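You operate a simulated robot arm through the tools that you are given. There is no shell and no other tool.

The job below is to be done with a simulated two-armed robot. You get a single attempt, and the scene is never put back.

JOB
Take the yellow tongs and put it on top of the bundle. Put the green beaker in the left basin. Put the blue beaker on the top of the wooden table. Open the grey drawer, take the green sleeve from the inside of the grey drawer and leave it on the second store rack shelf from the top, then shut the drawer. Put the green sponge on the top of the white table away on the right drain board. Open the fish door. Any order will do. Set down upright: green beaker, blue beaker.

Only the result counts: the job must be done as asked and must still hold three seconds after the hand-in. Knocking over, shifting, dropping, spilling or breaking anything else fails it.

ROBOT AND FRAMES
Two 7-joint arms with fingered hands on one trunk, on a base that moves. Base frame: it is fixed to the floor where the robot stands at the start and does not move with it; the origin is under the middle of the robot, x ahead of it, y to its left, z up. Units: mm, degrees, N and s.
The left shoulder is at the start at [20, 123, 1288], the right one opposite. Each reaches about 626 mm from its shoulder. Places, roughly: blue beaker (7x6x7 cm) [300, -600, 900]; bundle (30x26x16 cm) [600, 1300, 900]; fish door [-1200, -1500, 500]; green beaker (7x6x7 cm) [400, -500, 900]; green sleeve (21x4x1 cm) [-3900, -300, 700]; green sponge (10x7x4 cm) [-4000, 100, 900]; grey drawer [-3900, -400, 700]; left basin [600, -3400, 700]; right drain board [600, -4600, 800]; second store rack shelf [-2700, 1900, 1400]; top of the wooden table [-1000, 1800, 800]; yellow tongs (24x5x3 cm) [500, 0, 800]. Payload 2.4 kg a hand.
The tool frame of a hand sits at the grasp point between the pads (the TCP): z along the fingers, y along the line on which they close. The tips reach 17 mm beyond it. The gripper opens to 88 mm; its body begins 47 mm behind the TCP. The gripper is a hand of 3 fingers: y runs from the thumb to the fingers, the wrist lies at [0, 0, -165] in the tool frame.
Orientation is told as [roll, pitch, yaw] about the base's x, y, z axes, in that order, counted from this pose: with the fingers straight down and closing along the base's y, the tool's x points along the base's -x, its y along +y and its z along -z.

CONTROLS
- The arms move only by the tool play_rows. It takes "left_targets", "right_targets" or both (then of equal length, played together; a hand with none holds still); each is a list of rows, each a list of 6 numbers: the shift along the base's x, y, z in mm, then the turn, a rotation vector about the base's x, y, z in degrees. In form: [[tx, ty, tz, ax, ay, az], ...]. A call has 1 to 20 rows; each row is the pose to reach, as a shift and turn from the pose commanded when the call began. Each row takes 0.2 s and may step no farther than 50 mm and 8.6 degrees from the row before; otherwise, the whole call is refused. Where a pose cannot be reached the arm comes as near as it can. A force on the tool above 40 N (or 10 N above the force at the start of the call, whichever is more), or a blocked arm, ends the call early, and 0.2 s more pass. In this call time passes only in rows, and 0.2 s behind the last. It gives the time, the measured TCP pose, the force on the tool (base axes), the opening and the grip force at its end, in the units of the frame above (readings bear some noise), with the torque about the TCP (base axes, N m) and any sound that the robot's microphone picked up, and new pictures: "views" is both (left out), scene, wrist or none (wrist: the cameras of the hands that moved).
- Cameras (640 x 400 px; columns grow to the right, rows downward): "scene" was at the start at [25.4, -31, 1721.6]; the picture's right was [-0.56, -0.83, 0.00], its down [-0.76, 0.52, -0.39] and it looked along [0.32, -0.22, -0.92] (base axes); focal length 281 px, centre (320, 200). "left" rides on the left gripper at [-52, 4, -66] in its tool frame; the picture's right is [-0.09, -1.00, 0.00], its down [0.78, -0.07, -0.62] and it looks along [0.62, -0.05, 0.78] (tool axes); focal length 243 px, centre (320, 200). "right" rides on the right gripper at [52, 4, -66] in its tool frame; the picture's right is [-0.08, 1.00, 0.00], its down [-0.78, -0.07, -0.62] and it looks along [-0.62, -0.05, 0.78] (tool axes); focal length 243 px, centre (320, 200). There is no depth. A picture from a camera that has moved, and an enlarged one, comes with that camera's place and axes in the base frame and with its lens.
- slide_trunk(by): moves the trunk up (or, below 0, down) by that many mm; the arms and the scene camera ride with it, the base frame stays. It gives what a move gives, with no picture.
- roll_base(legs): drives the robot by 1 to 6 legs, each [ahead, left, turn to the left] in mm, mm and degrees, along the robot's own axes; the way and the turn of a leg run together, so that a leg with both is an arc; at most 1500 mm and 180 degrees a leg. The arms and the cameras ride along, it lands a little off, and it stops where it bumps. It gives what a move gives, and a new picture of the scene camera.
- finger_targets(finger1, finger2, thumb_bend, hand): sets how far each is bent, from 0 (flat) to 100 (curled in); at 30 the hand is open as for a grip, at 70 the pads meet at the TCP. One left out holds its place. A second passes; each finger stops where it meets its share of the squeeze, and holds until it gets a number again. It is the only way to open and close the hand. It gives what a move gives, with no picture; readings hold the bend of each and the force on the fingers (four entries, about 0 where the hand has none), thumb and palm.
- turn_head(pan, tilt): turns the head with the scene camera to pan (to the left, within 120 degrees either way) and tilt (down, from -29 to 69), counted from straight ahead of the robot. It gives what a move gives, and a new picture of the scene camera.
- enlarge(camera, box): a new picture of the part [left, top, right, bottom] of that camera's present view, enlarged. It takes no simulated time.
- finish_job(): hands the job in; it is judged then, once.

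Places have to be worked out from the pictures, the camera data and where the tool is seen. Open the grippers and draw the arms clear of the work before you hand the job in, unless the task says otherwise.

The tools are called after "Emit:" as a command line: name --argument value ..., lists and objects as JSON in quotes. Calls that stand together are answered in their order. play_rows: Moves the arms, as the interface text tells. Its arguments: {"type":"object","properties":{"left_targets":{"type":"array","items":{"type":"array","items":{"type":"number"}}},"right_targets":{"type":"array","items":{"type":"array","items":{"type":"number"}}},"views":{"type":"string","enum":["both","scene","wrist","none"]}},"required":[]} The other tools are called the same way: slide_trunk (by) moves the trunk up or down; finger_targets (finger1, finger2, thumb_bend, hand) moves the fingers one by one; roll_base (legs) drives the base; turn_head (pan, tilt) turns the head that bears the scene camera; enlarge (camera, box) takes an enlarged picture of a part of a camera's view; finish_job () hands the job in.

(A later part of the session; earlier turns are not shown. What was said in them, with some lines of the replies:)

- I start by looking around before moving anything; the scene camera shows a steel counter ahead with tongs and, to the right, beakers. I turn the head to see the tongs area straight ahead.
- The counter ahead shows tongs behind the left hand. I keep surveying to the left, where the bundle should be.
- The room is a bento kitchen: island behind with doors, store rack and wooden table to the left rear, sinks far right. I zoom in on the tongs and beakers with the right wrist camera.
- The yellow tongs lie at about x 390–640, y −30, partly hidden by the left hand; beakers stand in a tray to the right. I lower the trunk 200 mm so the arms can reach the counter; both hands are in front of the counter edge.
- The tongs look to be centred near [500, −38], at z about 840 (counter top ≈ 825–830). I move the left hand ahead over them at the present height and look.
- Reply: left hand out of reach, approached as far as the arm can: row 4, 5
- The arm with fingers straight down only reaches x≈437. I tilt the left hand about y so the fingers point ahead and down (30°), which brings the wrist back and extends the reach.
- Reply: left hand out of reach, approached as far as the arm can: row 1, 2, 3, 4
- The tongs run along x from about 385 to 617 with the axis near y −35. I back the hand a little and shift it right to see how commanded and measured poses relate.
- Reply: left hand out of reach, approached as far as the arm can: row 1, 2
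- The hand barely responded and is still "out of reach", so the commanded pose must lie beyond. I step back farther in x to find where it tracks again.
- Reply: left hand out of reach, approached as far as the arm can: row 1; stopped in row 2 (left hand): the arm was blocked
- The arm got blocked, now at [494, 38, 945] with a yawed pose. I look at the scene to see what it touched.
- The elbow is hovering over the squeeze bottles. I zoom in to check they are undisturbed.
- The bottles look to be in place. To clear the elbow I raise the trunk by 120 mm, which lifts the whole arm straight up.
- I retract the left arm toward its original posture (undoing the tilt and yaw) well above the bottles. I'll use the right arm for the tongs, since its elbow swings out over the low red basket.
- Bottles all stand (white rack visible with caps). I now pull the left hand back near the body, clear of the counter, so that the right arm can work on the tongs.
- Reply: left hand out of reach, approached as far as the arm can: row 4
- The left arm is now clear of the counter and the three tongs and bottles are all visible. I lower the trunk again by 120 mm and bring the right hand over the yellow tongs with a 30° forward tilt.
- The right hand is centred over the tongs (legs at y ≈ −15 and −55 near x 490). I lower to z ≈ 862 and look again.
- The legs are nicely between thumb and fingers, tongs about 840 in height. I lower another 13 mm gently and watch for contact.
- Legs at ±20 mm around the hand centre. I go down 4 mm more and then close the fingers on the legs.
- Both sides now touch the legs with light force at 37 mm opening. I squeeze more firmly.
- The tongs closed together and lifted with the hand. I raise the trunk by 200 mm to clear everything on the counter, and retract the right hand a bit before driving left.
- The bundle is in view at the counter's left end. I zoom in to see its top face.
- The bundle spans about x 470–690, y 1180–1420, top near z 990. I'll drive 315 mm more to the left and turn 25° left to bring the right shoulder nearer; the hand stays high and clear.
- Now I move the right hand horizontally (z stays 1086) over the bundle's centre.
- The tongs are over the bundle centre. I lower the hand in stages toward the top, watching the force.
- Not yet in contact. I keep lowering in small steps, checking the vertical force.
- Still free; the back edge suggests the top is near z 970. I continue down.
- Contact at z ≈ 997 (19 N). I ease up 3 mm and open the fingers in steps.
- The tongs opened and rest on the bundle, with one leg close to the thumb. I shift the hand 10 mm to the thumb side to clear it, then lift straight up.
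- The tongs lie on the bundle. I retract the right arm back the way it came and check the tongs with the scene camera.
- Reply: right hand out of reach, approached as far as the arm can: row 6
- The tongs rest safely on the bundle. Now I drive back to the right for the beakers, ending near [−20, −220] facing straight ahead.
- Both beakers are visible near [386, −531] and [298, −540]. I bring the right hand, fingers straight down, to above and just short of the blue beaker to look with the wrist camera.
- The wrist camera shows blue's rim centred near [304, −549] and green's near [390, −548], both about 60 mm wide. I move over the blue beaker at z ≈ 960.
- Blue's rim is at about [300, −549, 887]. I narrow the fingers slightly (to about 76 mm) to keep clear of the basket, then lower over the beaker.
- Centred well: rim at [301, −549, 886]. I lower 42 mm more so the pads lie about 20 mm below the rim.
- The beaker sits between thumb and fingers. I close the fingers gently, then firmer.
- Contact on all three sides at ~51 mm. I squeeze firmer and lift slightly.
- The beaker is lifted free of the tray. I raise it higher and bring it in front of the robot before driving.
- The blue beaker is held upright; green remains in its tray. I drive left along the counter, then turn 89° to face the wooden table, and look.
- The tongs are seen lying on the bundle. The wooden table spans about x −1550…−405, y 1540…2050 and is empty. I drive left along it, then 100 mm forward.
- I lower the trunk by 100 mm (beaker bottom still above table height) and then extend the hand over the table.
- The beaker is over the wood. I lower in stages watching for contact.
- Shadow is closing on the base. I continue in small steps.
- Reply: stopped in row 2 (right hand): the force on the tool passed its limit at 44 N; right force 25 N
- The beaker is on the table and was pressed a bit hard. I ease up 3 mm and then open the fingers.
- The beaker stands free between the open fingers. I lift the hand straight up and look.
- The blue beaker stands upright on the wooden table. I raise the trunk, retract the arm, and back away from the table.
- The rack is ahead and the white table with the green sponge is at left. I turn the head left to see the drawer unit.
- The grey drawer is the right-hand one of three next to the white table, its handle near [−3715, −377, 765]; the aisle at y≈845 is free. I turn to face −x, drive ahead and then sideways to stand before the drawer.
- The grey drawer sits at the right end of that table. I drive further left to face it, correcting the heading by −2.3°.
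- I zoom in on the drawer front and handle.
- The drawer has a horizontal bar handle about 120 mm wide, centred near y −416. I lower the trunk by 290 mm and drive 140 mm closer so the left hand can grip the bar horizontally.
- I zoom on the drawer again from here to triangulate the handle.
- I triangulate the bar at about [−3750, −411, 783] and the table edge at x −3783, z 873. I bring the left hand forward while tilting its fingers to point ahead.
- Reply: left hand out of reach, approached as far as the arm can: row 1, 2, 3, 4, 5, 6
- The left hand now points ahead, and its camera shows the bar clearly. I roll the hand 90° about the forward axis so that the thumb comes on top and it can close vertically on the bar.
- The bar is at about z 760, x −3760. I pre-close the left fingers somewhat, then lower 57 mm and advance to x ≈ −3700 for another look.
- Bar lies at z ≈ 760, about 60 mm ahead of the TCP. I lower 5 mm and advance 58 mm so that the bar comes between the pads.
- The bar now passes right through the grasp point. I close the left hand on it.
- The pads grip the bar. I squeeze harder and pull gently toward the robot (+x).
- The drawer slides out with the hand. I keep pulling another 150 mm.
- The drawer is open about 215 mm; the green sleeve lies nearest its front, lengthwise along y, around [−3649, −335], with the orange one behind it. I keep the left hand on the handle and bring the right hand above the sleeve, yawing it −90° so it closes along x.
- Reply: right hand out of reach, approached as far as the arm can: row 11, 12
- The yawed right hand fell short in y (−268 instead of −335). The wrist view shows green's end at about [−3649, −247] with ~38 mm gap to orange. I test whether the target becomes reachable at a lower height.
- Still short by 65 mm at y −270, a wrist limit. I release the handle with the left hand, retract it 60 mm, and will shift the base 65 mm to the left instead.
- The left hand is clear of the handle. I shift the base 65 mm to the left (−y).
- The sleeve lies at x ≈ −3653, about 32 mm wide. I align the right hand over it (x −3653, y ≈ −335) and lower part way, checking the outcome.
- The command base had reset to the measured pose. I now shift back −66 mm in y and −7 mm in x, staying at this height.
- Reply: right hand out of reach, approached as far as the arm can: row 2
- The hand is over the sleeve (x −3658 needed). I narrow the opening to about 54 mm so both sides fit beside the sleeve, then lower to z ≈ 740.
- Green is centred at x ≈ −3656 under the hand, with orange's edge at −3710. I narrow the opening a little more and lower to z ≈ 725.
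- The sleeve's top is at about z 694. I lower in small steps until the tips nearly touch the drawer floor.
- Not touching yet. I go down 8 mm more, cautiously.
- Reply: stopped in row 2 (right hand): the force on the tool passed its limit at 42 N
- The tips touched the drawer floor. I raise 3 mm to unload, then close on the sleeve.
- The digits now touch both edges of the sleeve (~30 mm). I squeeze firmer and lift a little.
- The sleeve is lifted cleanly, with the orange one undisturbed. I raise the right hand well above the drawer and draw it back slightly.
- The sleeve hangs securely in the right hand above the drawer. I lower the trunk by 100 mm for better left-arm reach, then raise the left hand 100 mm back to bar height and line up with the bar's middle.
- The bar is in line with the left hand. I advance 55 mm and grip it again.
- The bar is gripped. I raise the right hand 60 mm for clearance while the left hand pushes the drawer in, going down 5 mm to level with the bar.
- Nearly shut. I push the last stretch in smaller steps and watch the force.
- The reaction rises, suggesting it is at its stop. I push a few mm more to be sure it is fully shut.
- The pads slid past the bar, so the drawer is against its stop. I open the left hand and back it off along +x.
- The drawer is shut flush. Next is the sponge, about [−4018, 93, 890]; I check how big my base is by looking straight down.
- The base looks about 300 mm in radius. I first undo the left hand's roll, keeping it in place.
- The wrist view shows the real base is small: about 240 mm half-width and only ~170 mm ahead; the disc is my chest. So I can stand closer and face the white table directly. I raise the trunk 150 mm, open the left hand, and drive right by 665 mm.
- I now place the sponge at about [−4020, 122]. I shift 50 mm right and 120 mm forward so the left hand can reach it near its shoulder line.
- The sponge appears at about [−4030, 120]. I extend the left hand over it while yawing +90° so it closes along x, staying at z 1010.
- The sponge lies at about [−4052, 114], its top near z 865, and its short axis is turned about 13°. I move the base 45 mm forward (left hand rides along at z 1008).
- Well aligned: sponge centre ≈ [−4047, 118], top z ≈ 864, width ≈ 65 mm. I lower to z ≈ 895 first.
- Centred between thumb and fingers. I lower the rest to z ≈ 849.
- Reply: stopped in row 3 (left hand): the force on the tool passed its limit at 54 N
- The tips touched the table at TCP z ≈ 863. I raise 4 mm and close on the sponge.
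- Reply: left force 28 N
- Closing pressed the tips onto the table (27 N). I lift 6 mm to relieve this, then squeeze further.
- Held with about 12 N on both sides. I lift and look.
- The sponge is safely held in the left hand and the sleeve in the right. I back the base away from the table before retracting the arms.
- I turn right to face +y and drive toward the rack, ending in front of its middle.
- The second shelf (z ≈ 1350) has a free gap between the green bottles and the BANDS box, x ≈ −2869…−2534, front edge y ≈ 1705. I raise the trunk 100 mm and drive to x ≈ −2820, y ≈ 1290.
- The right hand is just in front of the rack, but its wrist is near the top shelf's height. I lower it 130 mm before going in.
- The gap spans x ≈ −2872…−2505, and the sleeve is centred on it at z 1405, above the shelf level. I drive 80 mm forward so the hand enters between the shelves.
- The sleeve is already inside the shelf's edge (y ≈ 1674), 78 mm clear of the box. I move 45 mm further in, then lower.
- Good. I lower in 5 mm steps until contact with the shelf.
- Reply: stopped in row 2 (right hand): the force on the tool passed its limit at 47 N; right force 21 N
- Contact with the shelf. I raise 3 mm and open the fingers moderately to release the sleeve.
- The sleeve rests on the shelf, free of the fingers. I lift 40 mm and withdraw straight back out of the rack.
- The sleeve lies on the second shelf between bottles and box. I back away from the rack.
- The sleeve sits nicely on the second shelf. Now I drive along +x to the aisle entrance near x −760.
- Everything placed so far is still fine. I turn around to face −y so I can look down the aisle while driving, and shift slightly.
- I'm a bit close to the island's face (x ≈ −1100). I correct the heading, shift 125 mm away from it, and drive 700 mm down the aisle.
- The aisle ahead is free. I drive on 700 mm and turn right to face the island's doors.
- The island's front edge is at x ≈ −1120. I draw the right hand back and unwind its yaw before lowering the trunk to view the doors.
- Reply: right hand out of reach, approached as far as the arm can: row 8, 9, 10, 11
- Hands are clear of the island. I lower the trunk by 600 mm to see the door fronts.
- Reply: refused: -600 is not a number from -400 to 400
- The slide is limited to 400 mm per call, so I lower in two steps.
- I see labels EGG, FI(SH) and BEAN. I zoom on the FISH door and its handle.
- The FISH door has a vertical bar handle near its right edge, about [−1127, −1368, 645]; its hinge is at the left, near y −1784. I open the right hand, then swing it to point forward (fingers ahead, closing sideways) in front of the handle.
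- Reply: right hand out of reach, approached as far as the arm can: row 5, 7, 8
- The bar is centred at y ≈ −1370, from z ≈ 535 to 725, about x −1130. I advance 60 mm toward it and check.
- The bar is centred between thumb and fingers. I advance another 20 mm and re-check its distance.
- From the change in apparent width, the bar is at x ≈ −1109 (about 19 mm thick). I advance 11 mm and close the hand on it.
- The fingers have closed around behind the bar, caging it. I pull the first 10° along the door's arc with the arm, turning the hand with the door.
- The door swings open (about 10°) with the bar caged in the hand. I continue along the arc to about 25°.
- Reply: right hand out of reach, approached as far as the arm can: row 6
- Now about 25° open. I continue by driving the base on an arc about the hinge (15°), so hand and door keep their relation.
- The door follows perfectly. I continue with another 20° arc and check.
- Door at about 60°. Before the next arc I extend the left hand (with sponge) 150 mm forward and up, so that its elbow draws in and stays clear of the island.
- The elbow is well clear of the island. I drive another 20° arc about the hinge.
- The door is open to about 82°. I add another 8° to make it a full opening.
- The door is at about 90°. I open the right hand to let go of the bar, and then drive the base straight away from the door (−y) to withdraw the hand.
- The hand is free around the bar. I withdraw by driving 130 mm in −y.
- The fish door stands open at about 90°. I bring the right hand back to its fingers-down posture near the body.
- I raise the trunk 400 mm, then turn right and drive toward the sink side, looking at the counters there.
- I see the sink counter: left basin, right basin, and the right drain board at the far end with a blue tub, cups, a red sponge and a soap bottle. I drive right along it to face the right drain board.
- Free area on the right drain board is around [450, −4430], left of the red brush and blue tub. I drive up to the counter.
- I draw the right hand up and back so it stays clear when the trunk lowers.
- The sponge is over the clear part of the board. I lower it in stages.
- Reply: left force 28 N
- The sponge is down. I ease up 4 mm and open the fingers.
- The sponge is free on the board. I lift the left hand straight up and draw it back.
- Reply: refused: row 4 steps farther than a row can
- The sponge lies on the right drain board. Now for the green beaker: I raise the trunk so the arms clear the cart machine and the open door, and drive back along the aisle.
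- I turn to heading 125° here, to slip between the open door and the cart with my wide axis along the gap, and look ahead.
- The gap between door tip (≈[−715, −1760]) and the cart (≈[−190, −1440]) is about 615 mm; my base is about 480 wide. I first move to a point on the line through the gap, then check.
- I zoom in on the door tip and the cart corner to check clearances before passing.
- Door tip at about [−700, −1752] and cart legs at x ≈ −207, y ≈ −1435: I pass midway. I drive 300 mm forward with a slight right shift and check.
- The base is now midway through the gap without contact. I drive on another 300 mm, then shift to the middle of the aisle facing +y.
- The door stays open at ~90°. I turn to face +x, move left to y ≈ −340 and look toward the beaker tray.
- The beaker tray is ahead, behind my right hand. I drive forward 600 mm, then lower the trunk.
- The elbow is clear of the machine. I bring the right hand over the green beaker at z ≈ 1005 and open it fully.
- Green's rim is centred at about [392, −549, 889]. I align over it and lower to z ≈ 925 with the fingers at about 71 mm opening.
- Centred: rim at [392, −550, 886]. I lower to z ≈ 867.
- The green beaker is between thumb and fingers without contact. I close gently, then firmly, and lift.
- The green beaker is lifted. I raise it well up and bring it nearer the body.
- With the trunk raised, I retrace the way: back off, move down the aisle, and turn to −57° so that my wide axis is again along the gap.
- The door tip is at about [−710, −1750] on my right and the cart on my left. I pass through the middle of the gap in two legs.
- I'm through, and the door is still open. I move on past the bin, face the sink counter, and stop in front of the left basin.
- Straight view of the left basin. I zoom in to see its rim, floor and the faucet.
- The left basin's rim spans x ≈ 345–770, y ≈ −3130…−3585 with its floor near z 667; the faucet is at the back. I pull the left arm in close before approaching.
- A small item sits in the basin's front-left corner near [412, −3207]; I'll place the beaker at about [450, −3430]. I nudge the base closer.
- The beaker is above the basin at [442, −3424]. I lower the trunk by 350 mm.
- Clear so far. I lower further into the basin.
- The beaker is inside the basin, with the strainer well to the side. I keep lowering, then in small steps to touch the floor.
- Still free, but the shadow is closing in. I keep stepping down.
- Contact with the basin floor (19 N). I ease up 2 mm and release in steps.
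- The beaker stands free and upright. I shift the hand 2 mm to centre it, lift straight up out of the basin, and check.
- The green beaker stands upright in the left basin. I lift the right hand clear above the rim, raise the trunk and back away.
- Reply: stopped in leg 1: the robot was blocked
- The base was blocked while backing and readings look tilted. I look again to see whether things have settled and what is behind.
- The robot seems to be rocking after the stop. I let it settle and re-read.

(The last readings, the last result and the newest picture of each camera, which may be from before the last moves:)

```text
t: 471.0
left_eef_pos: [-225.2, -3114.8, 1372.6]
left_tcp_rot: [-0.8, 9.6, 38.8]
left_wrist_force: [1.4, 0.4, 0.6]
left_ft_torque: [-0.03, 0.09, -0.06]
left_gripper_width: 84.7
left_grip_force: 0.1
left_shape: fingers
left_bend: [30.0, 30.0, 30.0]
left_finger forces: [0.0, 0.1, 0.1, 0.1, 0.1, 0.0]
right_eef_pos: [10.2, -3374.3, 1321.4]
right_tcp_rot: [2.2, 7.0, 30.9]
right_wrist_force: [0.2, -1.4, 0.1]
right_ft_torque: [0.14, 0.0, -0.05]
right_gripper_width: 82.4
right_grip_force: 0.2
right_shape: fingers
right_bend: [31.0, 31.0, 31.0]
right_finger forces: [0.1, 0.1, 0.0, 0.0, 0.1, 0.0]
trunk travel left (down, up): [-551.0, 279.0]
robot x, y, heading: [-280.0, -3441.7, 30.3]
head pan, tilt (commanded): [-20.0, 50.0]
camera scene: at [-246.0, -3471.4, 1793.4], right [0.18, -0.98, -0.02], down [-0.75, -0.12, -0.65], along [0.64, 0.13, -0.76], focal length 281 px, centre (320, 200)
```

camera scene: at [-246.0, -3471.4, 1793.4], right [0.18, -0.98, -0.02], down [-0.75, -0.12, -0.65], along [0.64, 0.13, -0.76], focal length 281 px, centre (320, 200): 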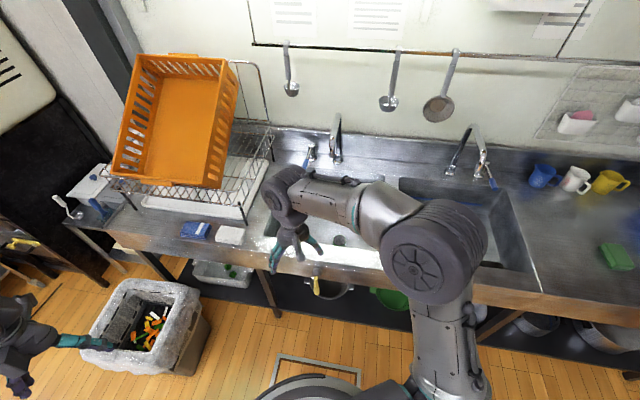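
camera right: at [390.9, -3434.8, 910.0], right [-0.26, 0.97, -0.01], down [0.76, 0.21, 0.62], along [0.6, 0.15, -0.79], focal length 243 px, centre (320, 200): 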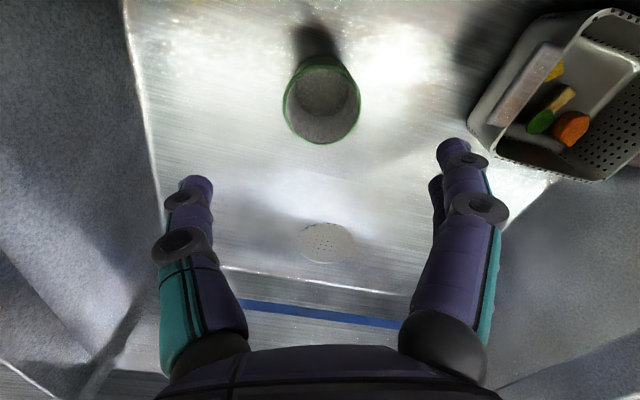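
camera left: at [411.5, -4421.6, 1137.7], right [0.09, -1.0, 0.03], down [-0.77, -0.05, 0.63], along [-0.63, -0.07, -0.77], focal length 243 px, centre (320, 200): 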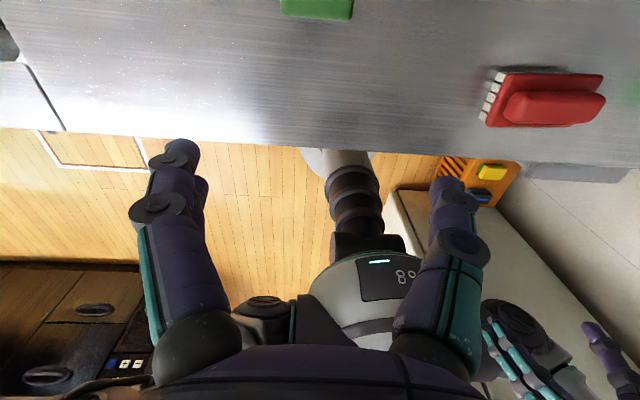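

The body is pitched forward several degrees and swaying; something may be under or against the base. I look behind on both sides.

Emit:
turn_head --pan 120 --tilt 60

Emit:
turn_head --pan -120 --tilt 60

```text
t: 473.2
left_eef_pos: [-194.1, -3075.6, 1364.3]
left_tcp_rot: [-0.6, 12.0, 36.7]
left_wrist_force: [0.0, 0.7, 0.4]
left_ft_torque: [0.04, 0.02, 0.02]
left_gripper_width: 84.8
left_grip_force: 0.1
left_shape: fingers
left_bend: [30.0, 30.0, 30.0]
left_finger forces: [0.0, 0.1, 0.0, 0.0, 0.1, 0.1]
right_eef_pos: [29.0, -3346.7, 1309.5]
right_tcp_rot: [1.9, 9.4, 28.6]
right_wrist_force: [0.7, -0.2, -0.1]
right_ft_torque: [0.03, -0.02, -0.02]
right_gripper_width: 82.4
right_grip_force: 0.1
right_shape: fingers
right_bend: [31.0, 31.0, 31.0]
right_finger forces: [0.1, 0.1, 0.1, 0.0, 0.1, 0.0]
trunk travel left (down, up): [-551.0, 279.0]
robot x, y, heading: [-286.3, -3428.5, 27.7]
head pan, tilt (commanded): [120.0, 60.0]
camera scene: at [-378.4, -3411.8, 1779.1], right [0.53, 0.85, 0.01], down [0.74, -0.46, -0.5], along [-0.42, 0.27, -0.87], focal length 281 px, centre (320, 200)
```

scene: 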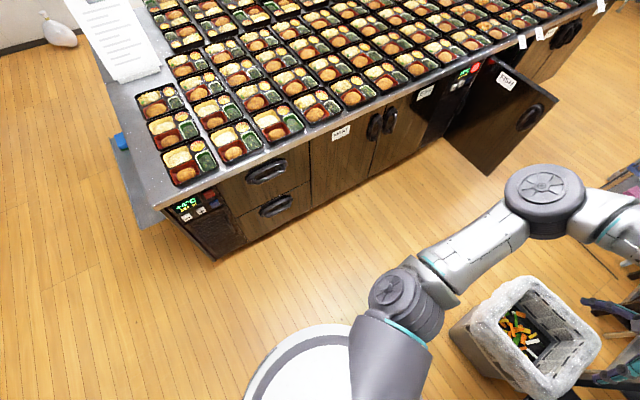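

```text
t: 476.6
left_eef_pos: [-182.4, -3062.3, 1359.6]
left_tcp_rot: [-0.7, 12.6, 36.7]
left_wrist_force: [-0.1, -0.3, 0.3]
left_ft_torque: [0.0, 0.0, 0.02]
left_gripper_width: 84.6
left_grip_force: 0.1
left_shape: fingers
left_bend: [30.0, 30.0, 30.0]
left_finger forces: [0.0, 0.1, 0.1, 0.0, 0.0, 0.0]
right_eef_pos: [42.6, -3332.2, 1304.9]
right_tcp_rot: [1.7, 9.9, 28.6]
right_wrist_force: [0.3, 0.2, 0.6]
right_ft_torque: [-0.02, -0.01, -0.01]
right_gripper_width: 82.5
right_grip_force: 0.0
right_shape: fingers
right_bend: [31.0, 31.0, 31.0]
right_finger forces: [0.0, 0.0, 0.1, 0.0, 0.0, 0.0]
trunk travel left (down, up): [-551.0, 279.0]
robot x, y, heading: [-284.8, -3425.0, 28.1]
head pan, tilt (commanded): [-120.0, 60.0]
camera scene: at [-309.9, -3498.4, 1779.5], right [-1.0, 0.04, 0.0], down [0.03, 0.87, -0.5], along [-0.02, -0.5, -0.87], focal length 281 px, centre (320, 200)
```

scene: 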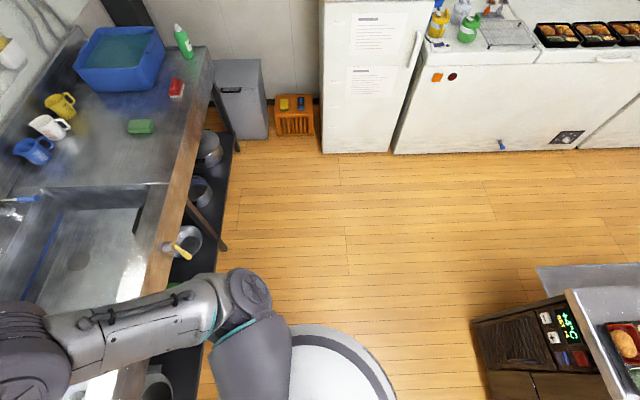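

The body now reads level again, but the arms got displaced when it jolted. I look at the basin and surroundings to check that nothing was disturbed.

Emit:
turn_head --pan -35 --tilt 45

Emit:
enlarge --camera "scene" --box '[120, 60, 520, 310]'

```text
t: 478.2
left_eef_pos: [-183.7, -3062.5, 1360.4]
left_tcp_rot: [-0.6, 12.6, 36.9]
left_wrist_force: [-0.5, 0.8, -1.8]
left_ft_torque: [0.02, 0.02, -0.01]
left_gripper_width: 84.6
left_grip_force: 0.0
left_shape: fingers
left_bend: [30.0, 30.0, 30.0]
left_finger forces: [0.0, 0.1, 0.0, 0.0, 0.0, 0.0]
right_eef_pos: [43.1, -3333.4, 1305.2]
right_tcp_rot: [1.8, 9.9, 28.6]
right_wrist_force: [-0.5, 0.3, 0.2]
right_ft_torque: [-0.02, -0.01, -0.02]
right_gripper_width: 82.6
right_grip_force: 0.1
right_shape: fingers
right_bend: [31.0, 31.0, 31.0]
right_finger forces: [0.0, 0.1, 0.1, 0.0, 0.0, 0.0]
trunk travel left (down, up): [-551.0, 279.0]
robot x, y, heading: [-288.9, -3424.9, 27.7]
head pan, tilt (commanded): [-35.0, 45.0]
camera scene: at [-226.8, -3441.9, 1799.0], right [-0.12, -0.99, 0.0], down [-0.7, 0.09, -0.71], along [0.7, -0.09, -0.71], focal length 281 px, centre (320, 200)
```

scene: 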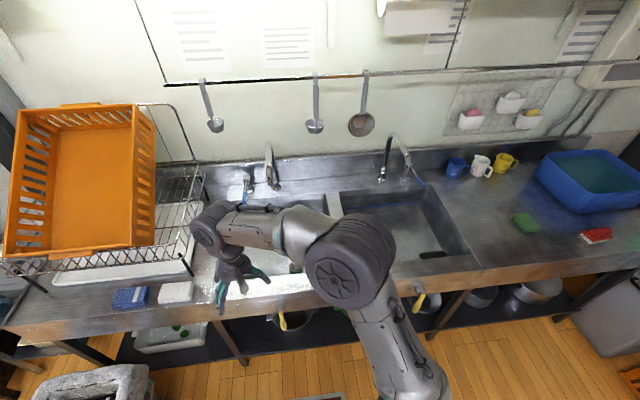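

```text
1.60 times, centred on (320, 185) of scene
camera zoom: at [-226.8, -3441.9, 1799.0], right [-0.12, -0.99, 0.0], down [-0.7, 0.09, -0.71], along [0.7, -0.09, -0.71], focal length 449 px, centre (320, 224)
```

zoom: 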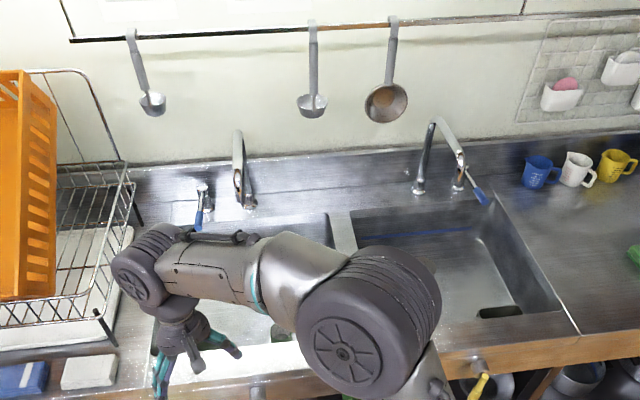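

All is stable now and the counter looks undisturbed. I look straight down ahead of the base to see the floor frame there.

Emit:
turn_head --pan 0 --tilt 69

Emit:
enlarge --camera "left" --box '[0, 0, 640, 400]'

Emit:
enlarge --camera "right" --box '[0, 0, 640, 400]'

```text
t: 479.2
left_eef_pos: [-181.5, -3063.3, 1359.9]
left_tcp_rot: [-0.6, 12.6, 36.8]
left_wrist_force: [-0.4, 0.1, 0.3]
left_ft_torque: [-0.01, 0.0, 0.0]
left_gripper_width: 84.8
left_grip_force: 0.1
left_shape: fingers
left_bend: [30.0, 30.0, 30.0]
left_finger forces: [0.0, 0.0, 0.0, 0.0, 0.0, 0.1]
right_eef_pos: [42.4, -3332.7, 1304.2]
right_tcp_rot: [1.7, 9.8, 28.7]
right_wrist_force: [0.5, 0.8, 0.3]
right_ft_torque: [0.02, 0.01, 0.03]
right_gripper_width: 82.4
right_grip_force: 0.1
right_shape: fingers
right_bend: [31.0, 31.0, 31.0]
right_finger forces: [0.0, 0.0, 0.1, 0.0, 0.1, 0.0]
trunk travel left (down, up): [-551.0, 279.0]
robot x, y, heading: [-288.1, -3425.5, 27.9]
head pan, tilt (commanded): [0.0, 68.8]
camera scene: at [-257.9, -3405.7, 1770.2], right [0.47, -0.88, 0.0], down [-0.82, -0.43, -0.36], along [0.32, 0.17, -0.93], focal length 281 px, centre (320, 200)
```

scene: 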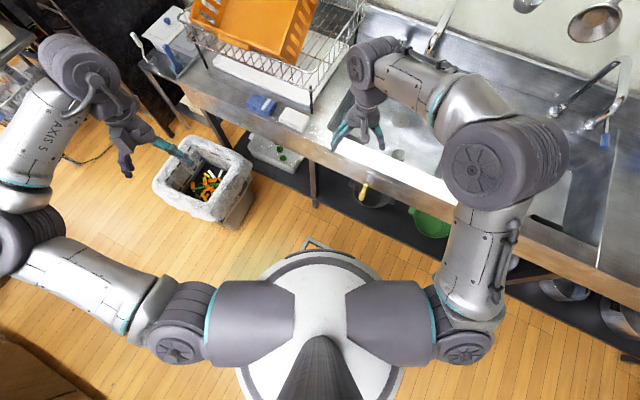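

```text
1.00 times, centred on (320, 200) of left (not enlarged: the box is as wide or as high as the picture)
camera zoom: at [-133.4, -3018.5, 1412.4], right [0.66, -0.75, -0.01], down [-0.47, -0.42, 0.78], along [-0.58, -0.51, -0.63], focal length 243 px, centre (320, 200)
```

zoom: 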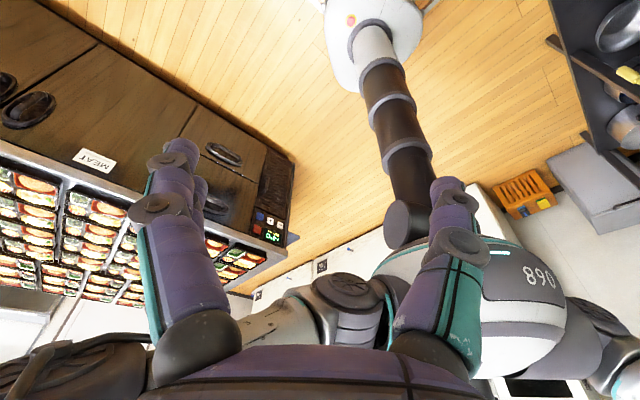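

```text
1.00 times, centred on (320, 200) of right (not enlarged: the box is as wide or as high as the picture)
camera zoom: at [6.2, -3349.8, 1380.1], right [-0.4, 0.92, 0.01], down [0.81, 0.35, 0.48], along [0.43, 0.2, -0.88], focal length 243 px, centre (320, 200)
```

zoom: 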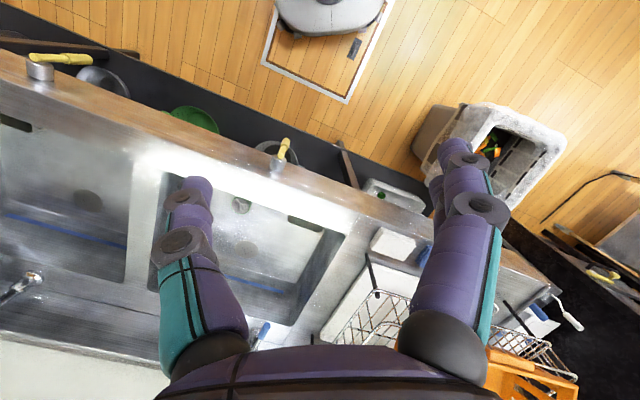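

The base sits over the floor hatch, which explains the jolt; the arms are now clear of the counter. I zoom with the right wrist camera to verify the green beaker.

Emit:
enlarge --camera "right" --box '[130, 150, 370, 300]'

Emit:
enlarge --camera "scene" --box '[300, 60, 540, 210]'

```text
2.67 times, centred on (250, 225) of right
camera zoom: at [6.2, -3349.8, 1380.1], right [-0.4, 0.92, 0.01], down [0.81, 0.35, 0.48], along [0.43, 0.2, -0.88], focal length 647 px, centre (507, 133)
```

zoom: 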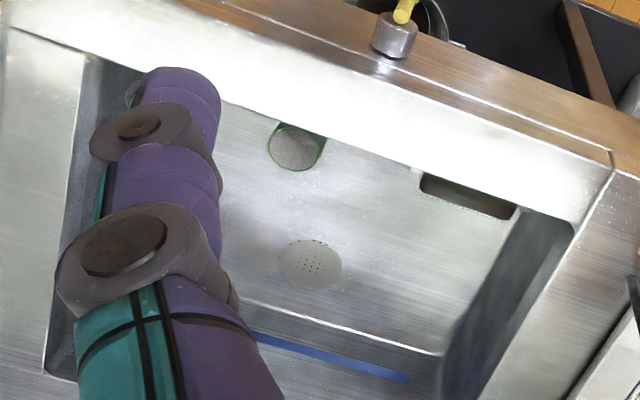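

```text
2.67 times, centred on (420, 135) of scene
camera zoom: at [-257.9, -3405.7, 1770.2], right [0.47, -0.88, 0.0], down [-0.82, -0.43, -0.36], along [0.32, 0.17, -0.93], focal length 748 px, centre (53, 373)
```

zoom: 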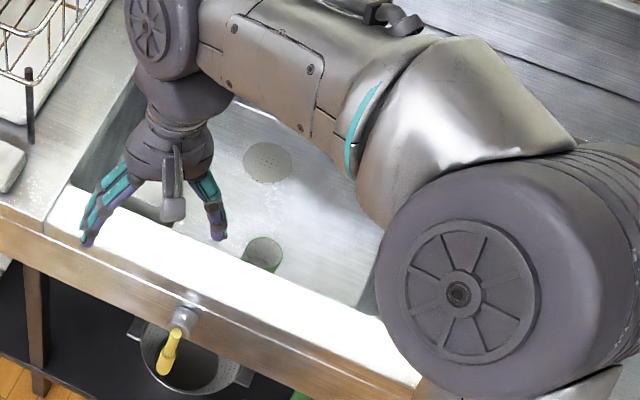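

The green beaker stands upright in the left basin; the sponge, sleeve, tongs, blue beaker, shut drawer and open fish door were all verified, hands are open and the arms hang clear of everything. I hand the job in.

Emit:
finish_job

```text
The job is handed in.
```

I completed all six parts of the job and handed it in; the judge's result has not come back.

| Task | State when last seen |
|---|---|
| Yellow tongs | Lying on top of the bundle |
| Blue beaker | Standing upright on the wooden table |
| Green beaker | Standing upright on the floor of the left basin |
| Green sleeve | On the second store rack shelf from the top, between the green bottles and the BANDS box |
| Grey drawer | Pushed shut until it stopped moving; the front looked flush |
| Green sponge | On the clear part of the right drain board |
| Fish door | Open about 90° and holding there |

**Jolt near the end:** After I set down the green beaker, the base was blocked as I backed away from the sink. The robot swayed for several seconds and the arms were knocked out of position. The base was over the floor hatch by the sink, which I think caught it, but I did not confirm that.

I checked afterwards:
- The green beaker was still upright, and the sponge and the rest of the sink counter looked undisturbed.
- The fish door was still open.
- I did not look again at the tongs, blue beaker, sleeve or drawer, which are well away from there.

At hand-in the robot was still, both hands were open, and the arms were clear of the counter.
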